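You operate a simulated robot arm through the tools that you are given. There is no shell and no other tool.

You run a simulated robot arm. Do the job below in one go: nothing can be reset, and whatever is moved stays where it is left.

## Task
Top up the big pot between MIN and MAX, park the water spout.
Fine: swing the spout over the open pot and run water by the green valve handle; valve and hinged pot lid end closed, nothing spilt. Where these are worked on the way, their far stop is far enough and under half their travel is too little: hinged pot lid, water spout.

Only the result counts: the job must be done as asked and must still hold three seconds after the hand-in. Knocking over, shifting, dropping, spilling or breaking anything else fails it. A push-on lid holds only when it is set on centred and level and pressed home; a screw cap is set on level and turned clockwise until tight.

## Robot
A 6-joint arm with a two-finger gripper, fixed in place. Base frame: the origin is on the floor under the middle of its stand, x ahead of it, y to its left, z up. Lengths are in mm, angles in degrees, forces in N, time in s.
It reaches about 1572 mm from its shoulder. Its first joint turns from -166.0 to 166.0 degrees. Payload 2.45 kg.
The tool frame sits at the grasp point between the pads (the TCP): z along the fingers, y along the line on which they close. The tips reach 20 mm beyond it. The gripper opens to 140 mm; its body begins 168 mm behind the TCP.
Orientation is that of the tool frame in the base frame, as a unit quaternion [w, x, y, z]. With the fingers straight down and closing along the base's y, the tool's x points along the base's -x, its y along +y and its z along -z.

## Interface
- The arm moves only by the tool send_rows. Its argument "rows" is a list of rows, each a list of 7 numbers: the shift along the tool's x, y, z in units of 250 mm (1.0 is 250 mm), then the turn, a rotation vector about the tool's x, y, z in units of 180 degrees (1.0 is 180 degrees), then the finger opening in mm, from 0 to 140. In form: [[dx, dy, dz, ax, ay, az, grip], ...]. A call has 1 to 20 rows; each row is the pose to reach, as a shift and turn from the pose commanded when the call began, along the tool's axes at that moment. A call with a number of a shift or a turn outside -1 to 1 is refused whole. A row lasts 0.2 s, in which the tool goes at most 50 mm and 8.6 degrees; a call with a longer step from one row to the next is refused whole, and so is a gripper value outside its range. A pose out of reach is approached as far as the arm can. The call stops where the force on the tool passes 90 N (or 10 N more than at its start, if that is more) or the arm is blocked; 0.2 s more then pass. Each finger travels about 45 mm/s and halts on what it meets, pressing with about 34 N; the grip force reading is that of the motor and also rises with nothing between the fingers. The clock runs only during rows and for 0.2 s after the last one: add rows that repeat a pose to give the fingers time. The reply holds the time, the measured pose of the TCP, the force on the tool along the base axes, the opening and the grip force, in the units named above and with some noise, with the torque about the TCP (base axes, N m) and any sound that the robot's microphone picked up.
- Cameras (640 x 400 px; columns grow to the right, rows downward): "scene" is fixed at [47.5, -659.6, 1755.8]; the picture's right is [0.45, -0.89, 0.00], its down [-0.45, -0.22, -0.87] and it looks along [0.77, 0.39, -0.50] (base axes); focal length 343 px, centre (320, 200). "wrist" rides on the gripper at [78, 11, -209] in the tool frame; the picture's right is [-0.14, 0.99, 0.00], its down [-0.92, -0.13, -0.37] and it looks along [-0.36, -0.05, 0.93] (tool axes); focal length 280 px, centre (320, 200).
- camera(camera): a new picture of that camera. No time passes.
- probe_pixels(camera, pixels): for up to 12 pixels [column, row] of the newest picture of that camera ("zoom" is the newest enlarged one), the place [x, y, z] in the base frame of the surface seen there, good to about 2 mm, but the place of the scene camera against the robot may be out by one fixed shift of up to 18 mm in any direction. No time passes.
- close_up(camera, box): a new picture of the part [left, top, right, bottom] of that camera's present view, enlarged. No time passes.
- finish_job(): hands the job in; it is judged then, once.

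Open the gripper and draw the arm clear of the work before you hand the job in, unless the task says otherwise.

The tools are called after "Emit:" as name(argument=value, ...) on one line, values as JSON. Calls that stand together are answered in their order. send_rows: Moves the arm, as the interface text tells. Its arguments: {"type":"object","properties":{"rows":{"type":"array"}},"required":["rows"]} The other tools are called the same way: camera (camera) takes a picture; probe_pixels (camera, pixels) gives the place of the surface under pixels of a picture; close_up (camera, box) takes an enlarged picture of a part of a camera's view; finish_job () hands the job in.

At the start:

```text
time_s: 0.0
ee_pos: [565.1, 32.8, 1460.1]
tool_rot: [0.0, 0.001, 1.0, 0.0]
force: [0.3, -0.7, 0.1]
wrist_torque: [0.01, 0.01, -0.03]
width: 139.7
grip_force: 0.0
```

scene: 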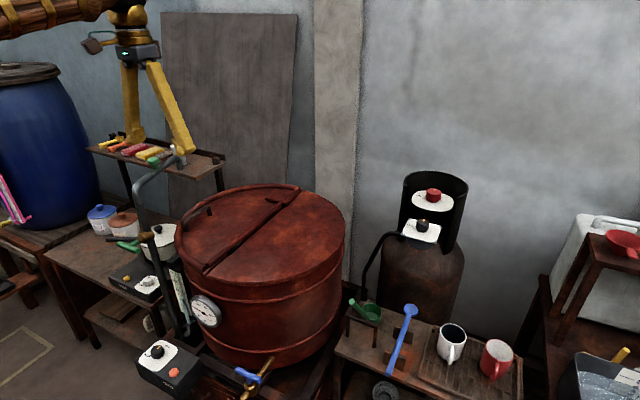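
wrist: 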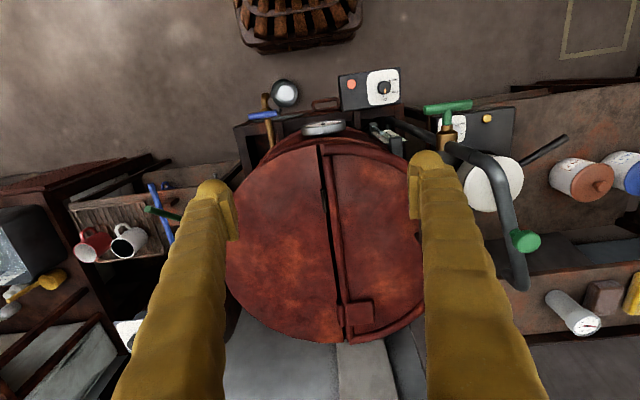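

I start by looking at enlarged views of the pot, the spout and the valve before moving anything.

Emit:
close_up(camera="scene", box=[80, 120, 360, 295])

Emit:
close_up(camera="wrist", box=[380, 60, 620, 340])

Emit:
close_up(camera="scene", box=[100, 200, 300, 400])

```text
2.29 times, centred on (220, 208) of scene
```

zoom: 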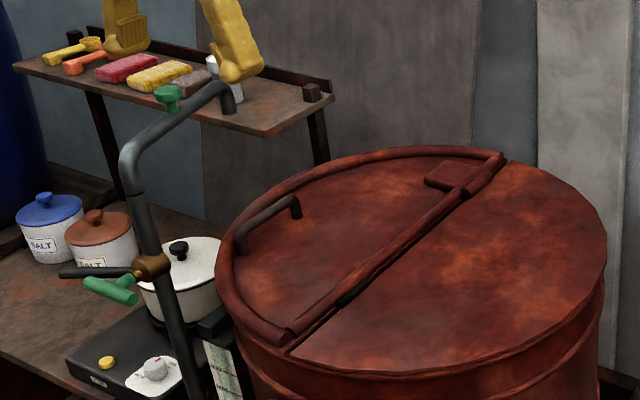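

```text
1.43 times, centred on (500, 200) of wrist
```

zoom: 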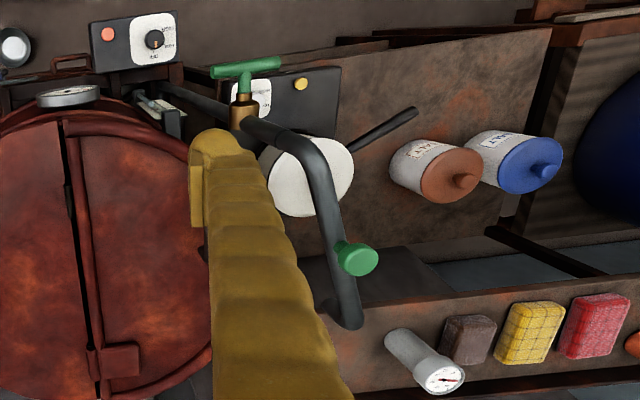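

```text
2.00 times, centred on (200, 300) of scene
```

zoom: 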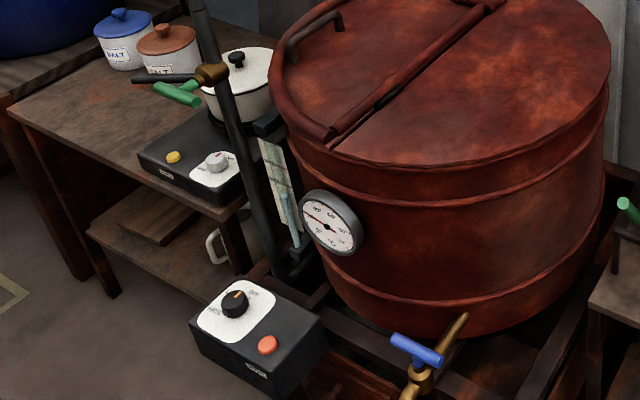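

I see the hinged half lid with its handle near (270,215 in the scene), the spout pipe with its green knob, the green T valve handle at about (128,243), and a level gauge glass near (180,290). I zoom closer on each.

Emit:
close_up(camera="scene", box=[150, 255, 230, 345])

Emit:
close_up(camera="scene", box=[100, 140, 200, 260])

Emit:
close_up(camera="scene", box=[170, 180, 310, 280])

Emit:
close_up(camera="wrist", box=[360, 80, 480, 160])

```text
4.44 times, centred on (190, 300) of scene
```

zoom: 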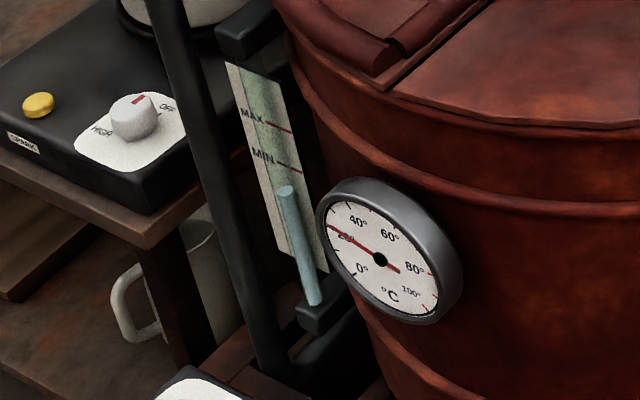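

```text
3.33 times, centred on (150, 200) of scene
```

zoom: 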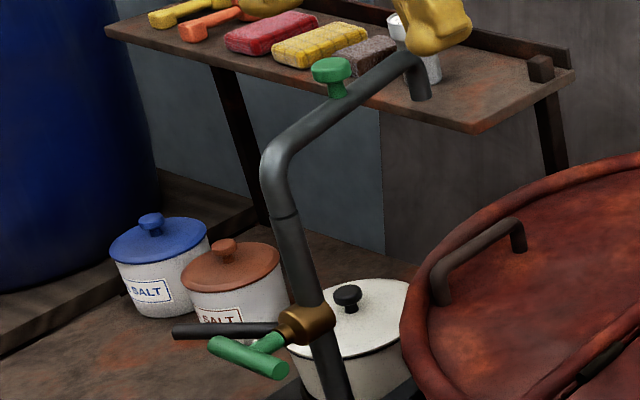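

```text
4.00 times, centred on (240, 230) of scene
```

zoom: 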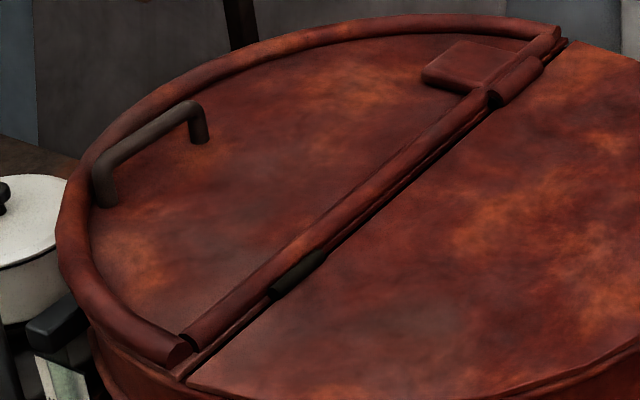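

```text
5.00 times, centred on (420, 120) of wrist
```

zoom: 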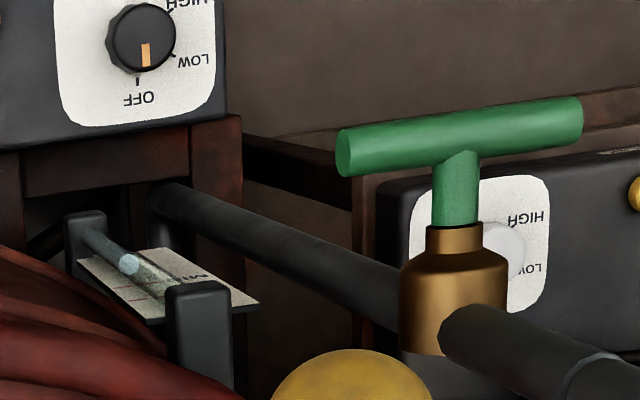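

The gauge level (blue column) stands just below MIN. I probe the valve handle in the wrist zoom, and key places in the full wrist and scene pictures to compare the two frames.

Emit:
probe_pixels(camera="zoom", pixels=[[348, 155], [400, 145], [460, 135], [520, 125], [575, 115], [455, 195], [450, 240], [455, 300], [250, 225], [500, 340], [130, 263], [205, 280]])

Emit:
probe_pixels(camera="wrist", pixels=[[525, 242], [500, 180], [470, 150], [520, 285], [325, 180], [345, 310], [335, 170], [380, 240], [280, 240], [355, 310], [404, 158], [300, 330]])

Emit:
probe_pixels(camera="scene", pixels=[[153, 161], [140, 190], [176, 162], [128, 243], [119, 237], [210, 210], [186, 225], [270, 230], [280, 210], [293, 189], [207, 270], [146, 237]])

```text
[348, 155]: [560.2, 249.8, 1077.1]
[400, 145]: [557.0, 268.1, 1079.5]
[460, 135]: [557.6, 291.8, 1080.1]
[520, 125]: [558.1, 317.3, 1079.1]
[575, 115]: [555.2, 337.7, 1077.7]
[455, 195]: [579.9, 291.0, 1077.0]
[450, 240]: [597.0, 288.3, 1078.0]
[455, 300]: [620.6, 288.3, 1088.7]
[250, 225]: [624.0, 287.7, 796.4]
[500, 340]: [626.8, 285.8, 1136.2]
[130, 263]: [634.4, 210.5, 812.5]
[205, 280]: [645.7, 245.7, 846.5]
```

```text
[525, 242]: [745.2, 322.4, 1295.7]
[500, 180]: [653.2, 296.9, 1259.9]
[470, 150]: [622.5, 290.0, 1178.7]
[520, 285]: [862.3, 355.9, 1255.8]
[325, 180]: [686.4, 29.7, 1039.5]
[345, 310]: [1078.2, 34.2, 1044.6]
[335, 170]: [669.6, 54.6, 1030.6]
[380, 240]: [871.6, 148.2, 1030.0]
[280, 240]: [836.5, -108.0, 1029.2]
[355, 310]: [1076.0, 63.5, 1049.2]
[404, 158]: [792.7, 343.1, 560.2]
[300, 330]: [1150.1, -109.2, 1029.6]
```

```text
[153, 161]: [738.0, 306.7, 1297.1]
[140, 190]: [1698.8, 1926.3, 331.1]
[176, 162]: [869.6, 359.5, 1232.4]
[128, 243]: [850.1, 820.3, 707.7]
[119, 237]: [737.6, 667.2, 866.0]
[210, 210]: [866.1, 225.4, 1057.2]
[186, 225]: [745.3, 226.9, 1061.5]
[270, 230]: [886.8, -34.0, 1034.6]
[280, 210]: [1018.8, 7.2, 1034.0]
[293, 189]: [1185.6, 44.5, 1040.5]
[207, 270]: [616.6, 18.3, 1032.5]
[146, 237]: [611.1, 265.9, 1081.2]
```

The lid seam runs along x at y≈30, the lid handle lies near y≈225, and the spout post is near (625,288). I shift the arm at its present height so that the wrist camera looks between the fingers at the lid handle and the spout.

Emit:
send_rows(rows=[[-0.04, 0.19, 0, 0, 0, 0, 139], [-0.08, 0.38, 0, 0, 0, 0, 139], [-0.12, 0.57, 0, 0, 0, 0, 139], [-0.14, 0.76, 0, 0, 0, 0, 139], [-0.14, 0.76, 0, 0, 0, 0, 139]])

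Emit:
camera(camera="wrist")

Emit:
camera(camera="scene")

```text
time_s: 1.2
ee_pos: [599.2, 222.7, 1460.3]
tool_rot: [0.0, 0.001, 1.0, 0.0]
force: [0.2, 0.2, -0.4]
wrist_torque: [0.01, 0.03, 0.03]
width: 139.0
grip_force: 0.0
```

```text
taken
```

wrist: 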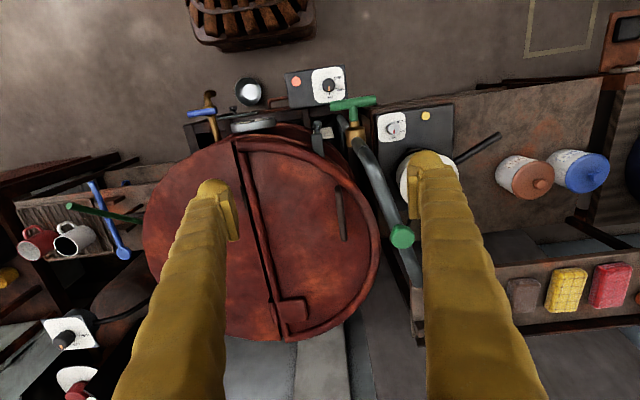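

```text
taken
```

scene: 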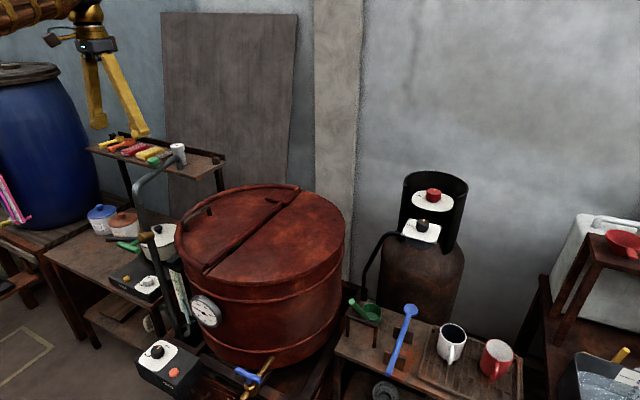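

Now the handle bar shows at about (342,215) in the wrist picture with the spout right of it. I enlarge this region and probe it.

Emit:
close_up(camera="wrist", box=[220, 90, 430, 345])

Emit:
close_up(camera="wrist", box=[300, 170, 380, 260])

```text
1.57 times, centred on (325, 218) of wrist
```

zoom: 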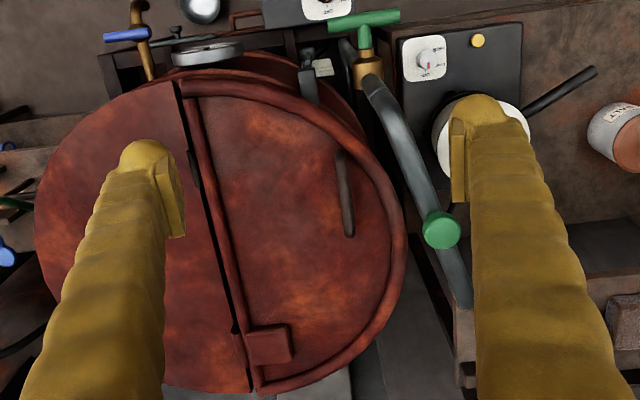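

```text
4.44 times, centred on (340, 215) of wrist
```

zoom: 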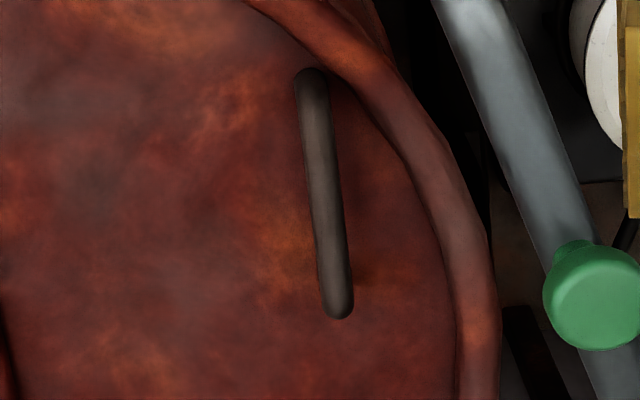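

Emit:
probe_pixels(camera="zoom", pixels=[[311, 85], [318, 130], [325, 190], [333, 250], [340, 300], [340, 130], [350, 210], [595, 300], [545, 170], [485, 30], [480, 330], [400, 100]])

Emit:
probe_pixels(camera="wrist", pixels=[[234, 140], [240, 155], [284, 343], [265, 265], [275, 270], [293, 308], [402, 236], [375, 175], [362, 150], [413, 283], [352, 118], [368, 100]])

```text
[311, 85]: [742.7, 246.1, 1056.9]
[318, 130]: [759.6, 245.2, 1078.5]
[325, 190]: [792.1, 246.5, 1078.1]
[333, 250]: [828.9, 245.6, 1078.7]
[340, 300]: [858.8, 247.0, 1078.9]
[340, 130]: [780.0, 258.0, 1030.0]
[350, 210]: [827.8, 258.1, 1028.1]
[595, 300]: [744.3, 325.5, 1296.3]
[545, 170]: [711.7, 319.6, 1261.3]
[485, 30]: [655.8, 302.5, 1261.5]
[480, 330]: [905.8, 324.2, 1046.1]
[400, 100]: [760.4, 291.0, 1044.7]
```

```text
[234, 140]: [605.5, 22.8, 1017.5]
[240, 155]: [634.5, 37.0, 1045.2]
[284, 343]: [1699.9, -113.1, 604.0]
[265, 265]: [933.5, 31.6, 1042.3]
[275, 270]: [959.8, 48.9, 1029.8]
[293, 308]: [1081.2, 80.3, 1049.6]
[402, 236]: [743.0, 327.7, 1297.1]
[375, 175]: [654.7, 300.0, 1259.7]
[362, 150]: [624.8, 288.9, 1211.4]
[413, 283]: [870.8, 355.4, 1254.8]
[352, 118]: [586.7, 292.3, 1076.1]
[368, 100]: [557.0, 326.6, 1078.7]
```

The handle bar lies along x from about 745 to 865 at y=246, its top at z=1078. I check the hinge side of the lid for knuckles or a latch before lifting.

Emit:
close_up(camera="wrist", box=[225, 125, 325, 345])

Emit:
close_up(camera="scene", box=[250, 175, 320, 225])

Emit:
close_up(camera="scene", box=[190, 225, 270, 285])

```text
1.82 times, centred on (275, 235) of wrist
```

zoom: 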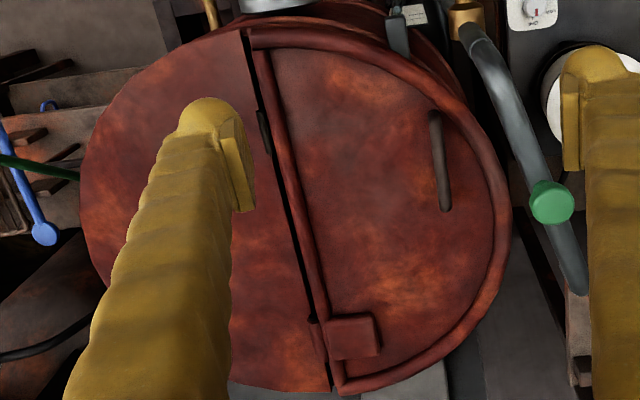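

```text
8.00 times, centred on (285, 200) of scene
```

zoom: 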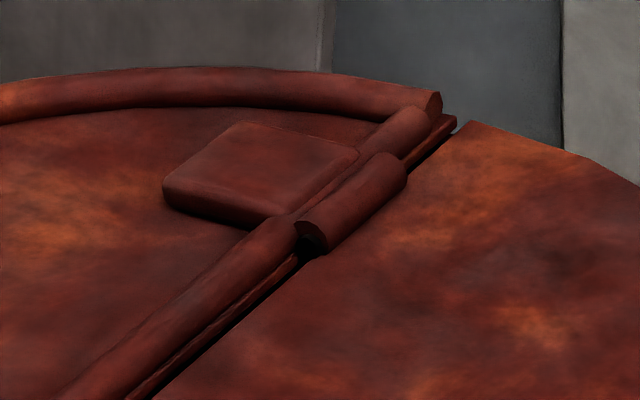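

```text
6.67 times, centred on (230, 255) of scene
```

zoom: 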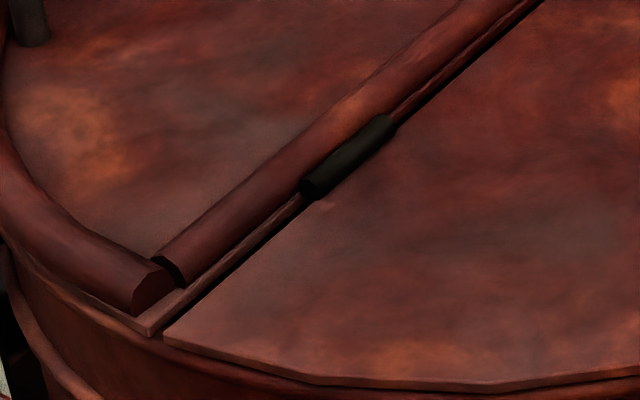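

The hinge has a dark knuckle near wrist pixel (244,197) and a red one near (274,306). I probe these to find the hinge axis.

Emit:
probe_pixels(camera="wrist", pixels=[[243.5, 195], [244.5, 198], [243, 190], [273, 305], [274.5, 308], [273.5, 311], [250, 200], [255, 215], [340, 190], [300, 220], [320, 280], [222, 160]])

```text
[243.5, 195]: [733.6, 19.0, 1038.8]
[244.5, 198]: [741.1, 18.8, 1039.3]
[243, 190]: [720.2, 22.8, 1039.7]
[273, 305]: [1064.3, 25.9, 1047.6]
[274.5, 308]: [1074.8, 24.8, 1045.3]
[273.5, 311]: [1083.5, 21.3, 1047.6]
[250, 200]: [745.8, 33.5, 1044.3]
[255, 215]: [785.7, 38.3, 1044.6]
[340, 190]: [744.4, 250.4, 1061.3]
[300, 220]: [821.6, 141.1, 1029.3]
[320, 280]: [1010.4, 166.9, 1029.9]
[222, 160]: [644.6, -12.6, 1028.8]
```

The hinge axis is near y=21, z=1037. To stay clear of the spout arm I come to the handle with the gripper tilted 30° toward -y, first moving to a place above and beside it with a narrowed opening.

Emit:
send_rows(rows=[[-0.118, -0.033, 0.12, -0.0238, 0, 0, 120], [-0.235, -0.065, 0.24, -0.0476, 0, 0, 100], [-0.353, -0.098, 0.36, -0.0714, 0, 0, 80], [-0.471, -0.13, 0.48, -0.0952, 0, 0, 60], [-0.589, -0.163, 0.6, -0.119, 0, 0, 50], [-0.706, -0.196, 0.72, -0.1429, 0, 0, 44], [-0.824, -0.228, 0.84, -0.1667, 0, 0, 44], [-0.824, -0.228, 0.84, -0.1667, 0, 0, 44], [-0.824, -0.228, 0.84, -0.1667, 0, 0, 44]])

Emit:
camera(camera="wrist")

Emit:
camera(camera="scene")

```text
time_s: 3.2
ee_pos: [806.4, 165.5, 1250.6]
tool_rot: [0.0, 0.0, 0.966, 0.258]
force: [0.9, 0.1, 0.2]
wrist_torque: [0.02, 0.0, 0.01]
width: 43.9
grip_force: 0.1
```

```text
taken
```

wrist: 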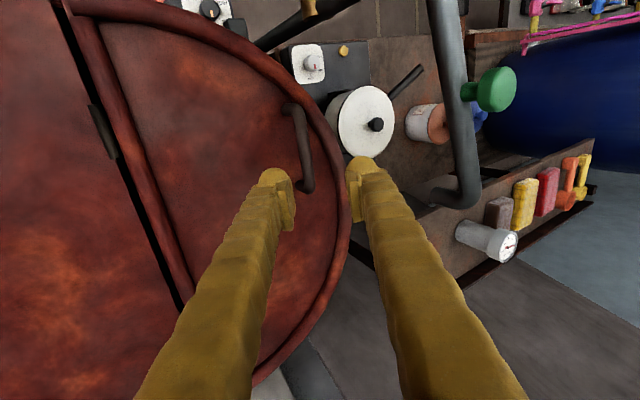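

```text
taken
```

scene: 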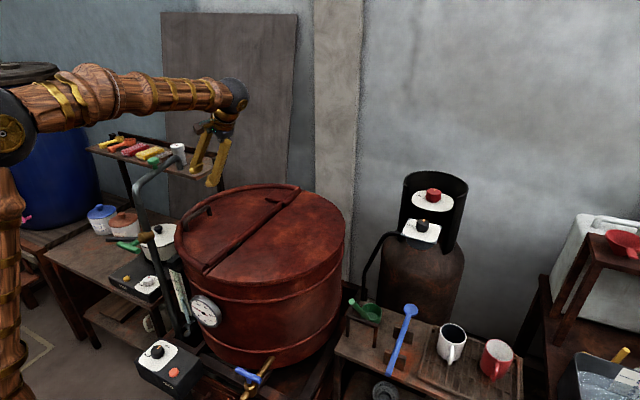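

The arm is at the tilted pre-grasp and the handle shows from (288,107) to (308,188) in the wrist picture. I probe it once more for an exact line.

Emit:
close_up(camera="wrist", box=[260, 90, 340, 210])

Emit:
probe_pixels(camera="wrist", pixels=[[296, 110], [299, 125], [302, 140], [305, 155], [307, 170], [308, 180], [320, 130], [310, 100], [285, 150], [490, 90], [462, 150], [455, 60]])

```text
3.33 times, centred on (300, 150) of wrist
```

zoom: 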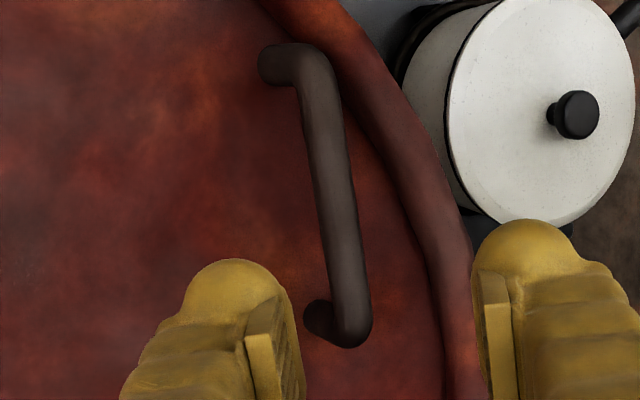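

```text
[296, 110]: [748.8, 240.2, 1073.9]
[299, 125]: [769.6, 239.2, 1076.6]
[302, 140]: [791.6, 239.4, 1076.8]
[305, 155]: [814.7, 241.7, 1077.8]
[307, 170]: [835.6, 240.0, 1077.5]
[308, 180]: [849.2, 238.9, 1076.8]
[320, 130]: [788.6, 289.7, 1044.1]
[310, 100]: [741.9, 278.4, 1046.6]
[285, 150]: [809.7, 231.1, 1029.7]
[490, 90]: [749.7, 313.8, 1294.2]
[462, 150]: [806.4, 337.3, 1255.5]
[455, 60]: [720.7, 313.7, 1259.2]
```

The bar's centre is about (803,246,1070). I advance along the fingers to put the bar between the pads, stopping 6 mm short of centred so that the tips stay off the lid plate.

Emit:
send_rows(rows=[[0.004, -0.082, 0.12, 0, 0, 0, 40], [0.004, -0.082, 0.28, 0, 0, 0, 40], [0.004, -0.082, 0.44, 0, 0, 0, 40], [0.004, -0.082, 0.56, 0, 0, 0, 40], [0.004, -0.082, 0.66, 0, 0, 0, 40], [0.004, -0.082, 0.72, 0, 0, 0, 40], [0.004, -0.082, 0.76, 0, 0, 0, 40], [0.004, -0.082, 0.76, 0, 0, 0, 40]])

Emit:
camera(camera="wrist")

Emit:
close_up(camera="scene", box=[150, 150, 270, 270])

```text
time_s: 5.0
ee_pos: [805.0, 243.1, 1077.1]
tool_rot: [0.001, -0.001, 0.966, 0.259]
force: [-0.1, 0.4, 0.5]
wrist_torque: [0.0, 0.02, -0.01]
width: 39.9
grip_force: 0.1
```

```text
taken
```

wrist: 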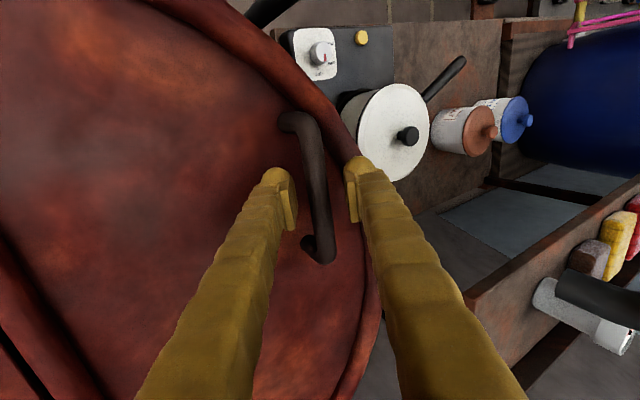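

```text
3.33 times, centred on (210, 210) of scene
```

zoom: 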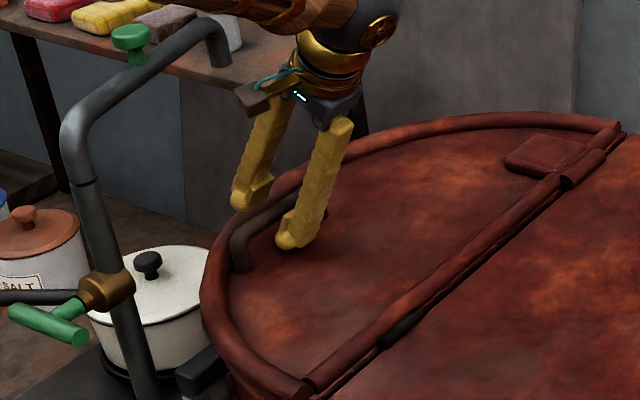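

The bar sits between the two pads (around (317,190) in the wrist picture), with no contact force. I close the fingers on the bar.

Emit:
send_rows(rows=[[0, 0, 0, 0, 0, 0, 20], [0, 0, 0, 0, 0, 0, 8], [0, 0, 0, 0, 0, 0, 5], [0, 0, 0, 0, 0, 0, 5]])

Emit:
camera(camera="wrist")

```text
time_s: 6.0
ee_pos: [805.5, 241.7, 1075.0]
tool_rot: [0.0, 0.001, 0.966, 0.259]
force: [-2.7, -21.6, -9.0]
wrist_torque: [-0.14, -0.42, 0.57]
width: 15.9
grip_force: 37.9
```

```text
taken
```

wrist: 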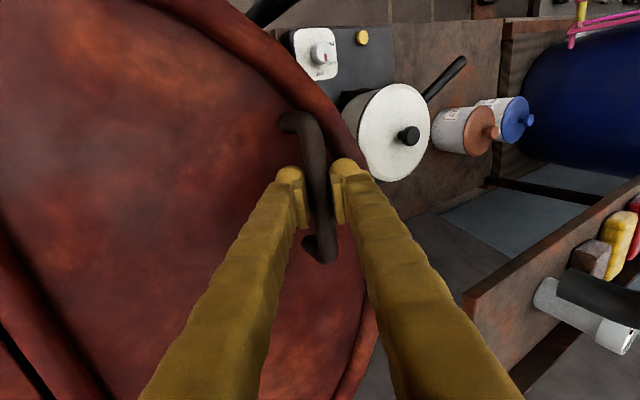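

The grip reads 37.9 N at 15.9 mm, so the bar is held. I lift the lid through the first 20° of an arc about the hinge and watch the forces.

Emit:
send_rows(rows=[[0, -0.0053, 0, 0, 0, 0, 5], [0, 0.0196, -0.0745, -0.0139, 0, 0, 5], [0, 0.038, -0.1509, -0.0278, 0, 0, 5], [0, 0.0496, -0.2287, -0.0417, 0, 0, 5], [0, 0.0543, -0.3073, -0.0556, 0, 0, 5], [0, 0.0543, -0.3073, -0.0556, 0, 0, 5]])

Emit:
camera(camera="scene")

Emit:
camera(camera="wrist")

```text
time_s: 7.4
ee_pos: [805.4, 214.9, 1148.5]
tool_rot: [0.0, 0.001, 0.94, 0.342]
force: [-1.1, -27.2, -21.0]
wrist_torque: [-0.26, 0.27, 0.09]
width: 15.0
grip_force: 40.4
```

```text
taken
```

scene: 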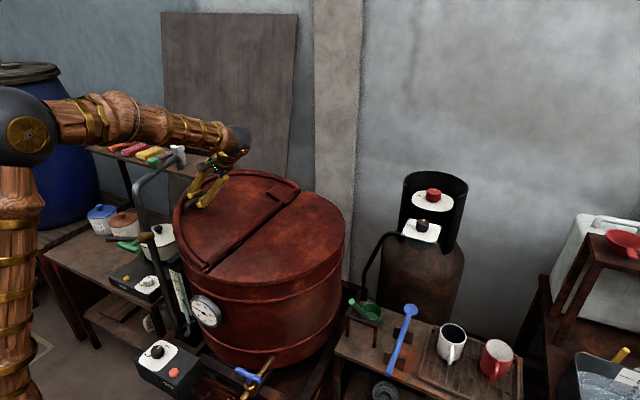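

```text
taken
```

wrist: 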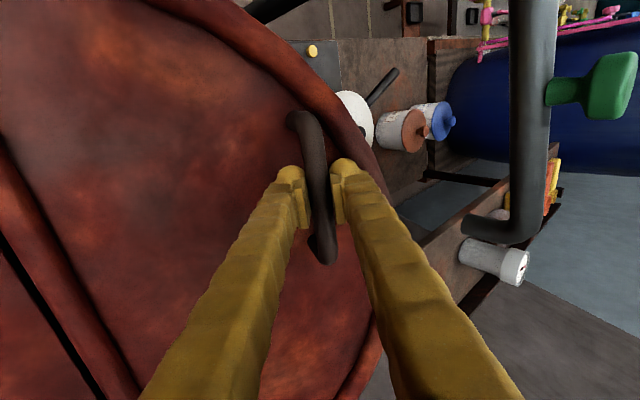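

The lid is rising with the handle (scene shows it tilted) and the force is modest but mostly radial. I trim the radius by about 1.5 mm and go on to 45°.

Emit:
send_rows(rows=[[0, 0.0052, -0.0786, -0.0139, 0, 0, 5], [0, 0.0099, -0.1567, -0.0278, 0, 0, 5], [0, 0.0078, -0.2349, -0.0417, 0, 0, 5], [0, -0.0011, -0.3127, -0.0556, 0, 0, 5], [0, -0.0168, -0.3894, -0.0694, 0, 0, 5], [0, -0.0168, -0.3894, -0.0694, 0, 0, 5]])

Emit:
camera(camera="scene")

Emit:
camera(camera="wrist")

```text
time_s: 8.8
ee_pos: [805.4, 149.5, 1219.8]
tool_rot: [0.001, 0.001, 0.897, 0.443]
force: [9.5, 0.0, -3.7]
wrist_torque: [-0.06, -0.16, -0.33]
width: 14.0
grip_force: 40.4
```

```text
taken
```

scene: 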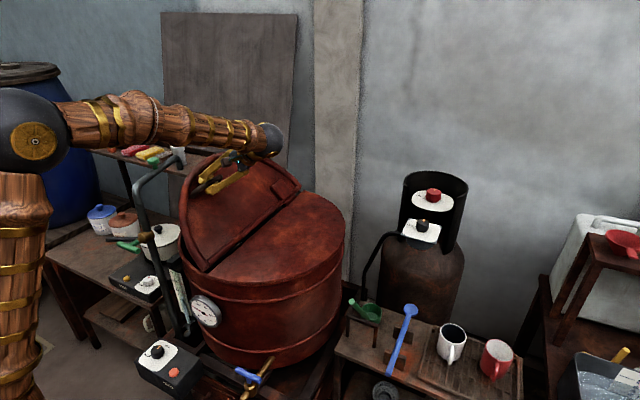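

```text
taken
```

wrist: 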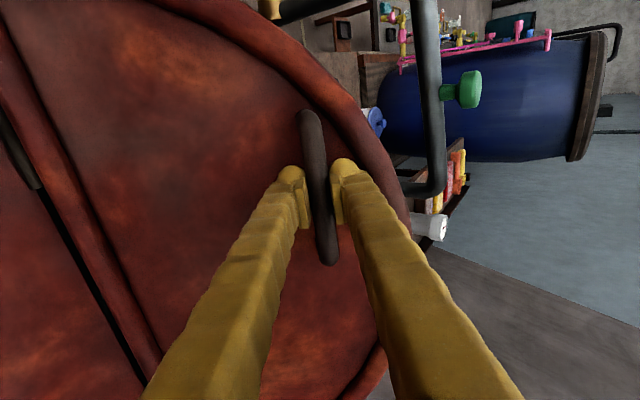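

The lid is at about 45° and the forces are nearly nil, so the arc fits. I go on to 70°.

Emit:
send_rows(rows=[[0, -0.0056, -0.0782, -0.0139, 0, 0, 5], [0, -0.0179, -0.1556, -0.0278, 0, 0, 5], [0, -0.0369, -0.2318, -0.0417, 0, 0, 5], [0, -0.0626, -0.306, -0.0556, 0, 0, 5], [0, -0.0946, -0.3778, -0.0694, 0, 0, 5], [0, -0.0946, -0.3778, -0.0694, 0, 0, 5]])

Emit:
camera(camera="scene")

Emit:
camera(camera="wrist")

```text
time_s: 10.2
ee_pos: [805.2, 59.3, 1257.5]
tool_rot: [0.0, 0.001, 0.844, 0.537]
force: [-2.2, -10.2, -50.0]
wrist_torque: [-0.05, -0.35, -0.4]
width: 13.4
grip_force: 40.2
```

```text
taken
```

scene: 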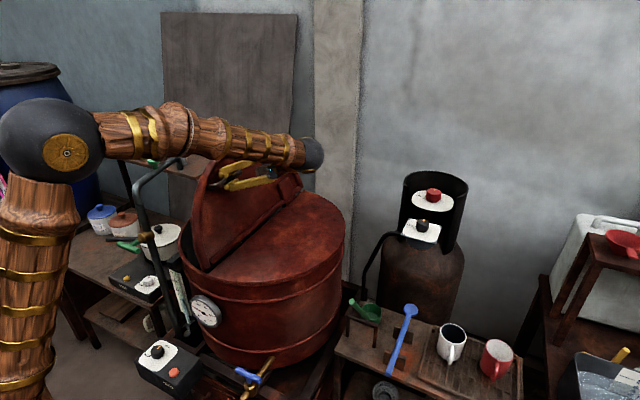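

```text
taken
```

wrist: 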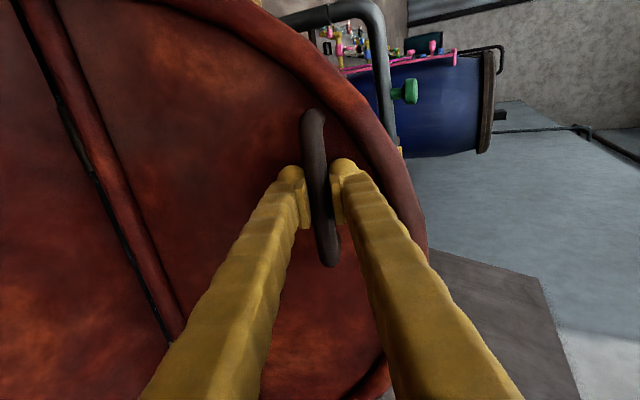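

At 70° there is a 50 N mostly radial pull, so the path is about 2.5 mm too long; I reduce the radius to 222 mm and go on to 90°.

Emit:
send_rows(rows=[[0, -0.0318, -0.072, -0.0139, 0, 0, 5], [0, -0.0603, -0.1444, -0.0278, 0, 0, 5], [0, -0.0951, -0.214, -0.0417, 0, 0, 5], [0, -0.1358, -0.2804, -0.0556, 0, 0, 5], [0, -0.1358, -0.2804, -0.0556, 0, 0, 5]])

Emit:
camera(camera="scene")

Emit:
camera(camera="wrist")

```text
time_s: 11.4
ee_pos: [805.8, -18.5, 1257.5]
tool_rot: [-0.001, 0.0, 0.794, 0.608]
force: [-16.9, 9.1, -51.5]
wrist_torque: [0.09, 0.03, 0.25]
width: 13.5
grip_force: 39.5
```

```text
taken
```

scene: 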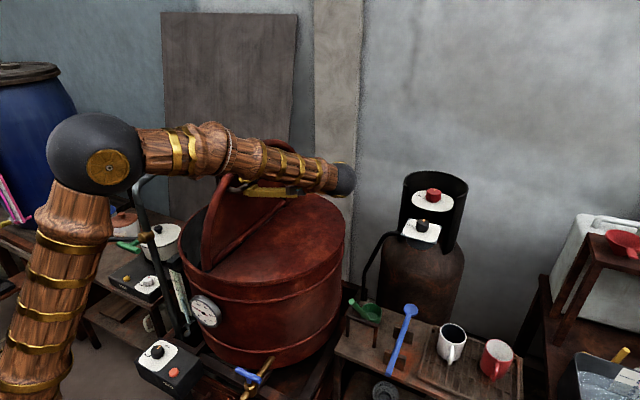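

```text
taken
```

wrist: 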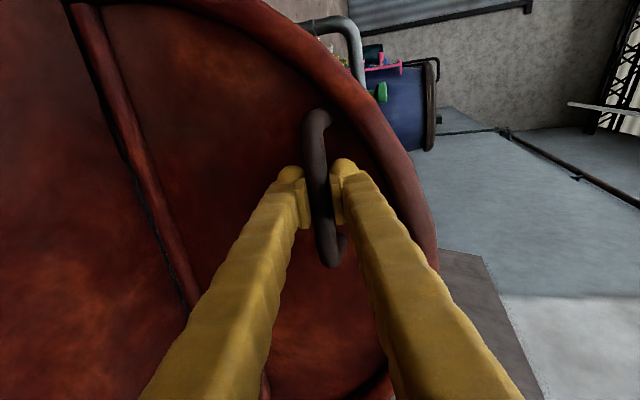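

The lid is near vertical. I go on gently in small steps toward its far stop, watching for a rise in force.

Emit:
send_rows(rows=[[0, -0.0203, -0.0342, -0.007, 0, 0, 5], [0, -0.0407, -0.0684, -0.0139, 0, 0, 5], [0, -0.061, -0.102, -0.0209, 0, 0, 5], [0, -0.0814, -0.1355, -0.0278, 0, 0, 5]])

Emit:
camera(camera="scene")

Emit:
camera(camera="wrist")

```text
time_s: 12.4
ee_pos: [804.9, -56.4, 1247.3]
tool_rot: [0.001, 0.001, 0.765, 0.643]
force: [-12.1, 10.5, -35.5]
wrist_torque: [0.02, 0.06, -0.36]
width: 13.4
grip_force: 40.3
```

```text
taken
```

scene: 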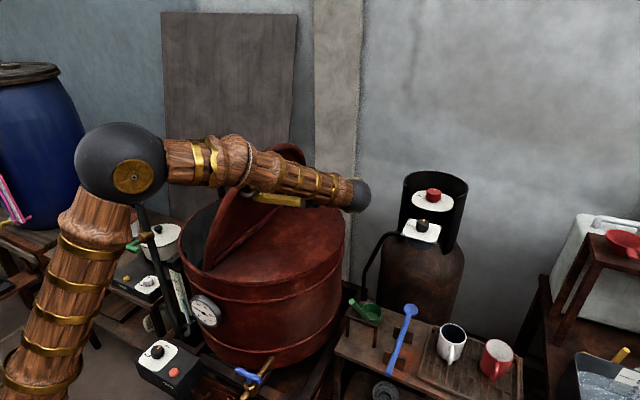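

```text
taken
```

wrist: 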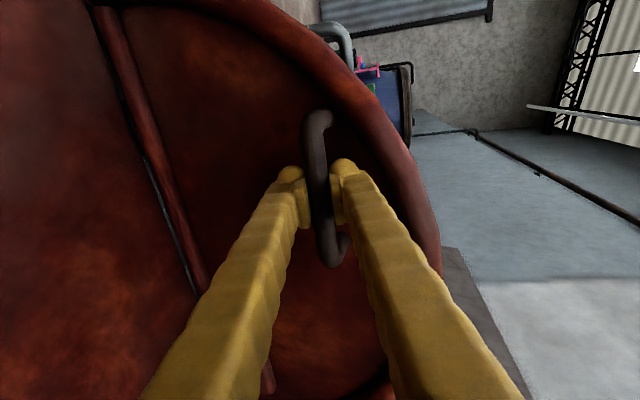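

At 100° there is still no stop. I keep going in small steps toward 115°.

Emit:
send_rows(rows=[[0, -0.024, -0.0336, -0.007, 0, 0, 5], [0, -0.0451, -0.0671, -0.0139, 0, 0, 5], [0, -0.068, -0.0988, -0.0209, 0, 0, 5], [0, -0.0916, -0.1304, -0.0278, 0, 0, 5]])

Emit:
camera(camera="scene")

Emit:
camera(camera="wrist")

```text
time_s: 13.4
ee_pos: [805.7, -92.5, 1229.5]
tool_rot: [0.0, 0.0, 0.737, 0.676]
force: [-0.1, 0.1, -0.2]
wrist_torque: [-0.02, 0.0, 0.03]
width: 4.9
grip_force: 0.1
```

```text
taken
```

scene: 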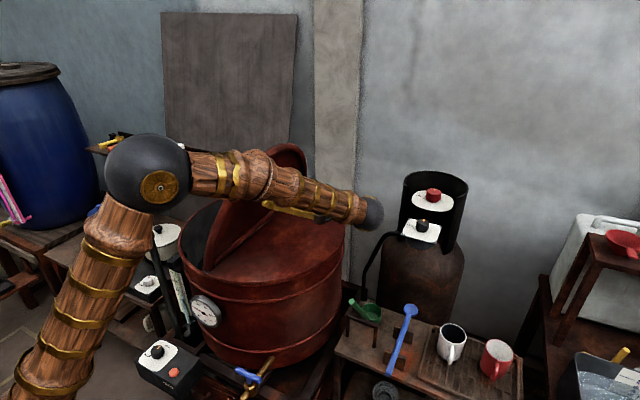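

```text
taken
```

wrist: 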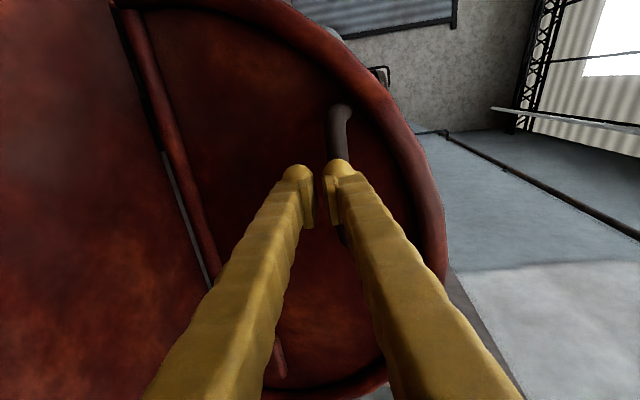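

The lid met its stop at about 105° and the bar slid out of the pads; the lid stays open and no force remains. I draw the gripper straight back, away from the lid.

Emit:
send_rows(rows=[[0, 0, -0.1, 0, 0, 0, 10], [0, 0, -0.24, 0, 0, 0, 10], [0, 0, -0.4, 0, 0, 0, 10], [0, 0, -0.56, 0, 0, 0, 10], [0, 0, -0.56, 0, 0, 0, 10]])

Emit:
camera(camera="wrist")

Emit:
camera(camera="scene")

```text
time_s: 14.6
ee_pos: [808.7, -213.6, 1231.8]
tool_rot: [0.01, 0.008, 0.742, 0.67]
force: [0.2, -0.6, 0.0]
wrist_torque: [-0.01, -0.02, -0.03]
width: 10.0
grip_force: 0.2
out of reach, approached as far as the arm can: row 4, 5
```

```text
taken
```

wrist: 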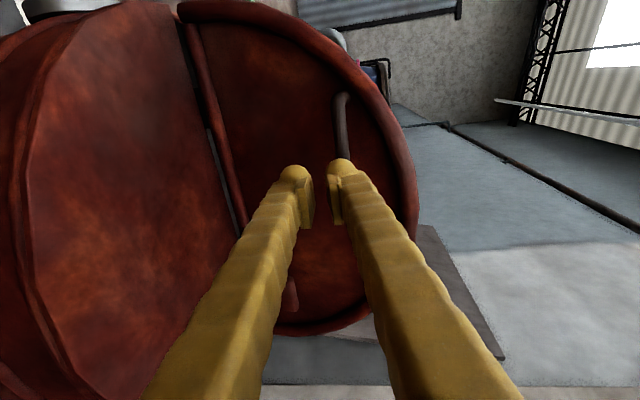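

```text
taken
```

scene: 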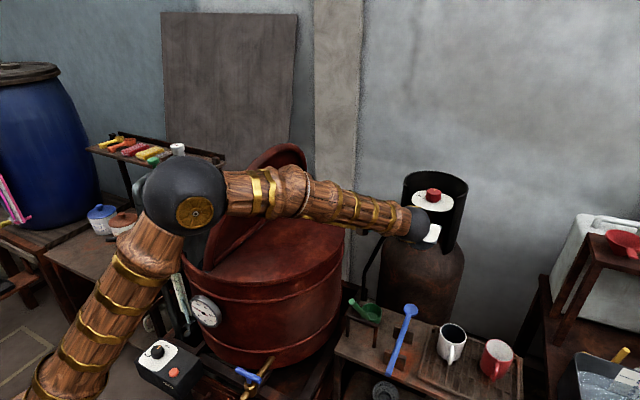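

The arm reports it is near the edge of its reach here, so I probe where the elbow and forearm lie relative to the lid before moving up and away.

Emit:
probe_pixels(camera="scene", pixels=[[185, 195], [220, 190], [290, 195], [350, 210], [425, 225], [285, 150], [240, 225], [130, 260], [210, 250], [230, 215], [300, 165], [160, 265]])

Emit:
probe_pixels(camera="wrist", pixels=[[415, 190], [370, 90], [300, 40], [220, 100], [240, 180], [343, 100], [345, 140], [260, 100], [400, 280], [320, 330], [340, 40], [190, 15]])

```text
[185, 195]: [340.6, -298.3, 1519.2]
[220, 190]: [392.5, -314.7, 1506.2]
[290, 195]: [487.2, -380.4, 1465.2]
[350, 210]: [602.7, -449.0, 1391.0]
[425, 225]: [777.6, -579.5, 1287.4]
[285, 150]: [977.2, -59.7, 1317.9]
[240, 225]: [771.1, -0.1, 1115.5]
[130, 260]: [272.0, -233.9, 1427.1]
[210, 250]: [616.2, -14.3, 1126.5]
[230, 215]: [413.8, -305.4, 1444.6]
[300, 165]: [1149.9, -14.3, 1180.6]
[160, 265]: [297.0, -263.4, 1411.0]
```

```text
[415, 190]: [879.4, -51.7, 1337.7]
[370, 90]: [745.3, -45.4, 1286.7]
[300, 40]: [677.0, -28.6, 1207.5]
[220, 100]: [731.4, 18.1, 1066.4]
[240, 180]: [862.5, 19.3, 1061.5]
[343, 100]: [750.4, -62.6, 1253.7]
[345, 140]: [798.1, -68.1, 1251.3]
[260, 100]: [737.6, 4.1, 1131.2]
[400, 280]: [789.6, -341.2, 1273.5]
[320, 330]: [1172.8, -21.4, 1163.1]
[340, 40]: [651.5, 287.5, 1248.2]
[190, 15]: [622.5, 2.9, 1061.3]
```

The lid rests open at about 103° (top edge y≈-55, z≈1330). I now rotate the tool back to pointing down while rising to a clear spot on the right of the lid.

Emit:
send_rows(rows=[[0.038, 0.081, 0.022, 0.0429, 0, 0, 20], [0.076, 0.162, 0.044, 0.0859, 0, 0, 20], [0.115, 0.243, 0.066, 0.1288, 0, 0, 20], [0.153, 0.324, 0.088, 0.1717, 0, 0, 20], [0.191, 0.405, 0.11, 0.2146, 0, 0, 30], [0.229, 0.487, 0.133, 0.2576, 0, 0, 30], [0.267, 0.568, 0.155, 0.3005, 0, 0, 40], [0.305, 0.649, 0.177, 0.3434, 0, 0, 50], [0.344, 0.73, 0.199, 0.3863, 0, 0, 60], [0.382, 0.811, 0.221, 0.4293, 0, 0, 60], [0.42, 0.892, 0.243, 0.4722, 0, 0, 60], [0.42, 0.892, 0.243, 0.4722, 0, 0, 60]])

Emit:
camera(camera="scene")

Emit:
camera(camera="wrist")

```text
time_s: 17.2
ee_pos: [701.5, -133.0, 1449.7]
tool_rot: [0.001, 0.002, 1.0, 0.001]
force: [-0.7, 0.1, -0.7]
wrist_torque: [0.0, 0.01, 0.0]
width: 60.3
grip_force: 0.1
```

```text
taken
```

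scene: 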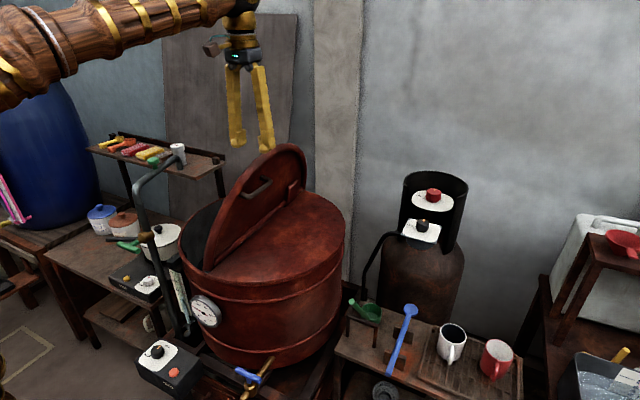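

```text
taken
```

wrist: 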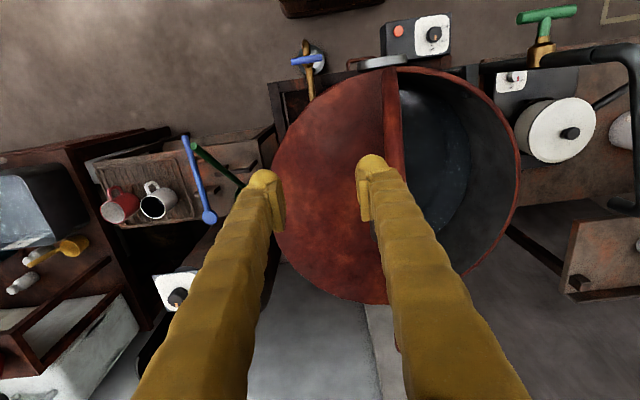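

The lid stands open by itself with the water surface visible. I pass the gripper over the lid at this height toward the spout side.

Emit:
send_rows(rows=[[0, 0.16, 0, 0, 0, 0, 60], [0, 0.34, 0, 0, 0, 0, 60], [0, 0.52, 0, 0, 0, 0, 60], [0, 0.7, 0, 0, 0, 0, 60], [0, 0.86, 0, 0, 0, 0, 60], [0, 1.0, 0, 0, 0, 0, 60], [0, 1.0, 0, 0, 0, 0, 60]])

Emit:
camera(camera="wrist")

Emit:
camera(camera="scene")

```text
time_s: 18.8
ee_pos: [703.0, 118.1, 1448.1]
tool_rot: [0.001, 0.002, 1.0, 0.0]
force: [-0.3, -0.1, 0.0]
wrist_torque: [0.0, 0.03, -0.01]
width: 59.6
grip_force: 0.0
```

```text
taken
```

wrist: 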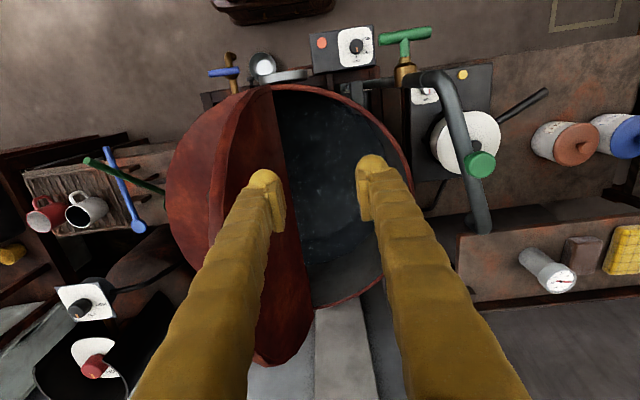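

```text
taken
```

scene: 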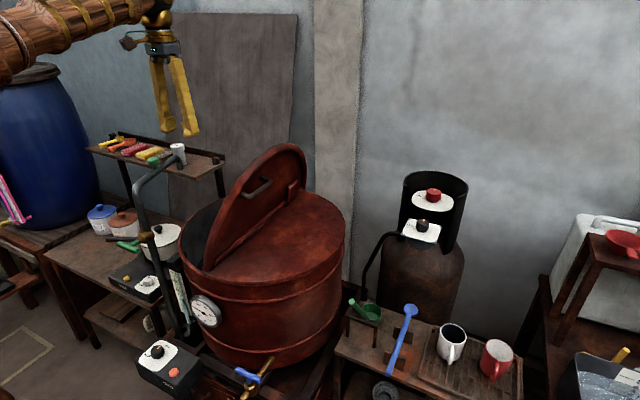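

The way is clear. I move on to a position above the green knob of the spout and look again.

Emit:
send_rows(rows=[[-0.033, 0.166, 0, 0, 0, 0, 70], [-0.066, 0.333, 0, 0, 0, 0, 70], [-0.098, 0.499, 0, 0, 0, 0, 70], [-0.131, 0.666, 0, 0, 0, 0, 70], [-0.164, 0.832, 0.04, 0, 0, 0, 70], [-0.164, 0.832, 0.04, 0, 0, 0, 70]])

Emit:
camera(camera="wrist")

Emit:
close_up(camera="scene", box=[80, 30, 220, 270])

```text
time_s: 20.2
ee_pos: [744.2, 325.2, 1439.2]
tool_rot: [0.0, 0.0, 1.0, 0.001]
force: [0.0, 0.6, 0.7]
wrist_torque: [-0.01, -0.02, 0.02]
width: 70.1
grip_force: 0.1
```

```text
taken
```

wrist: 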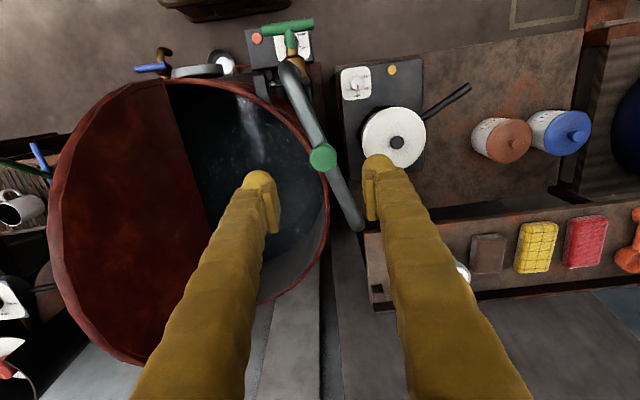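

```text
1.67 times, centred on (150, 150) of scene
```

zoom: 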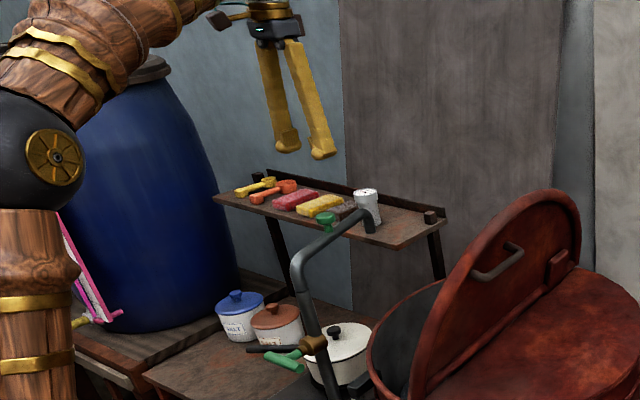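

The knob shows at (323,158) between the open fingers. I probe the knob, its rim and the pipe for exact centring.

Emit:
close_up(camera="wrist", box=[260, 60, 400, 240])

Emit:
probe_pixels(camera="wrist", pixels=[[322, 157], [311, 157], [334, 157], [322, 147], [322, 168], [325, 169], [300, 100], [312, 130], [343, 190], [356, 225], [290, 75], [350, 205]])

```text
2.22 times, centred on (330, 150) of wrist
```

zoom: 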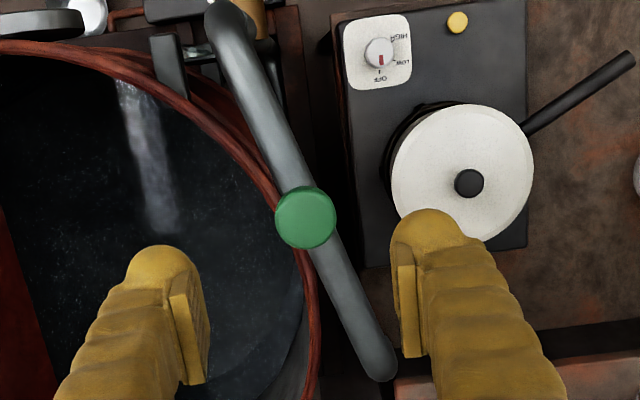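

```text
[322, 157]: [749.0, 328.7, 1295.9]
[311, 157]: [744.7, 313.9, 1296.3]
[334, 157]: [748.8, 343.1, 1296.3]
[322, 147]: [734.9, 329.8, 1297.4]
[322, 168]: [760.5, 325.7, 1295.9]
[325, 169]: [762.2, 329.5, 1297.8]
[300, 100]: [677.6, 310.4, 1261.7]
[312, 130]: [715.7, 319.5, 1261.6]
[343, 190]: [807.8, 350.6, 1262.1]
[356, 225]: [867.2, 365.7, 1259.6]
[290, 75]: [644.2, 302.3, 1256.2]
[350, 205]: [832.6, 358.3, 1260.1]
```

The knob is centred near (747,328.5) with its top at z=1296, and the spout's post axis is near (633,297). I turn the fingers tangential to the swing and lower them around the knob.

Emit:
send_rows(rows=[[-0.003, 0.003, 0.12, 0, 0, -0.02, 70], [-0.006, 0.006, 0.26, 0, 0, -0.04, 70], [-0.011, 0.013, 0.4, 0, 0, -0.06, 70], [-0.011, 0.013, 0.5, 0, 0, -0.083, 70], [-0.011, 0.013, 0.56, 0, 0, -0.083, 70], [-0.011, 0.013, 0.582, 0, 0, -0.083, 70], [-0.011, 0.013, 0.582, 0, 0, -0.083, 70]])

Emit:
camera(camera="wrist")

Emit:
close_up(camera="scene", box=[100, 80, 220, 260])

```text
time_s: 21.8
ee_pos: [746.2, 330.6, 1292.4]
tool_rot: [0.001, -0.13, 0.992, 0.0]
force: [-0.3, -0.1, -0.6]
wrist_torque: [-0.02, 0.0, -0.01]
width: 70.0
grip_force: 0.0
```

```text
taken
```

wrist: 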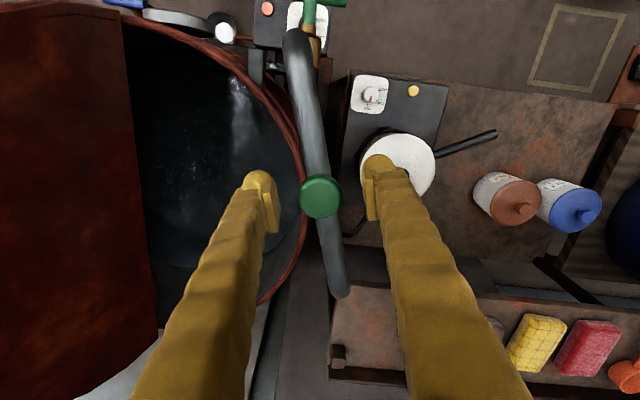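

```text
2.22 times, centred on (160, 170) of scene
```

zoom: 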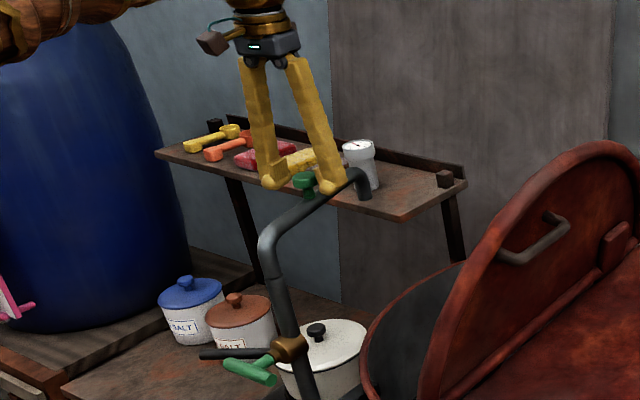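

The knob sits between the fingers at (320,197). I close gently around it to find its size.

Emit:
send_rows(rows=[[0, 0, 0, 0, 0, 0, 52], [0, 0, 0, 0, 0, 0, 40], [0, 0, 0, 0, 0, 0, 36], [0, 0, 0, 0, 0, 0, 36]])

Emit:
camera(camera="wrist")

```text
time_s: 22.8
ee_pos: [748.7, 328.4, 1293.4]
tool_rot: [0.001, -0.129, 0.992, 0.0]
force: [0.4, -0.9, -1.0]
wrist_torque: [-0.02, 0.04, -0.01]
width: 36.3
grip_force: 0.7
```

```text
taken
```

wrist: 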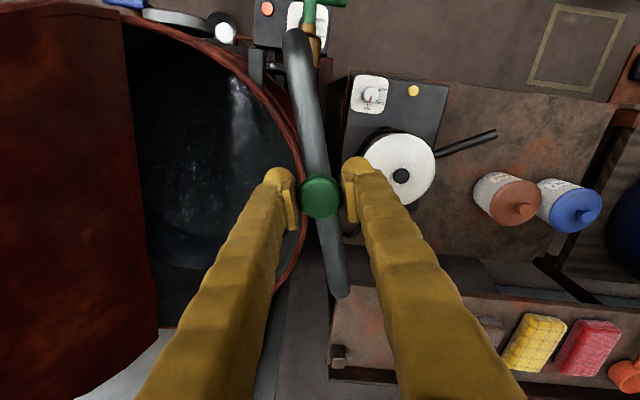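

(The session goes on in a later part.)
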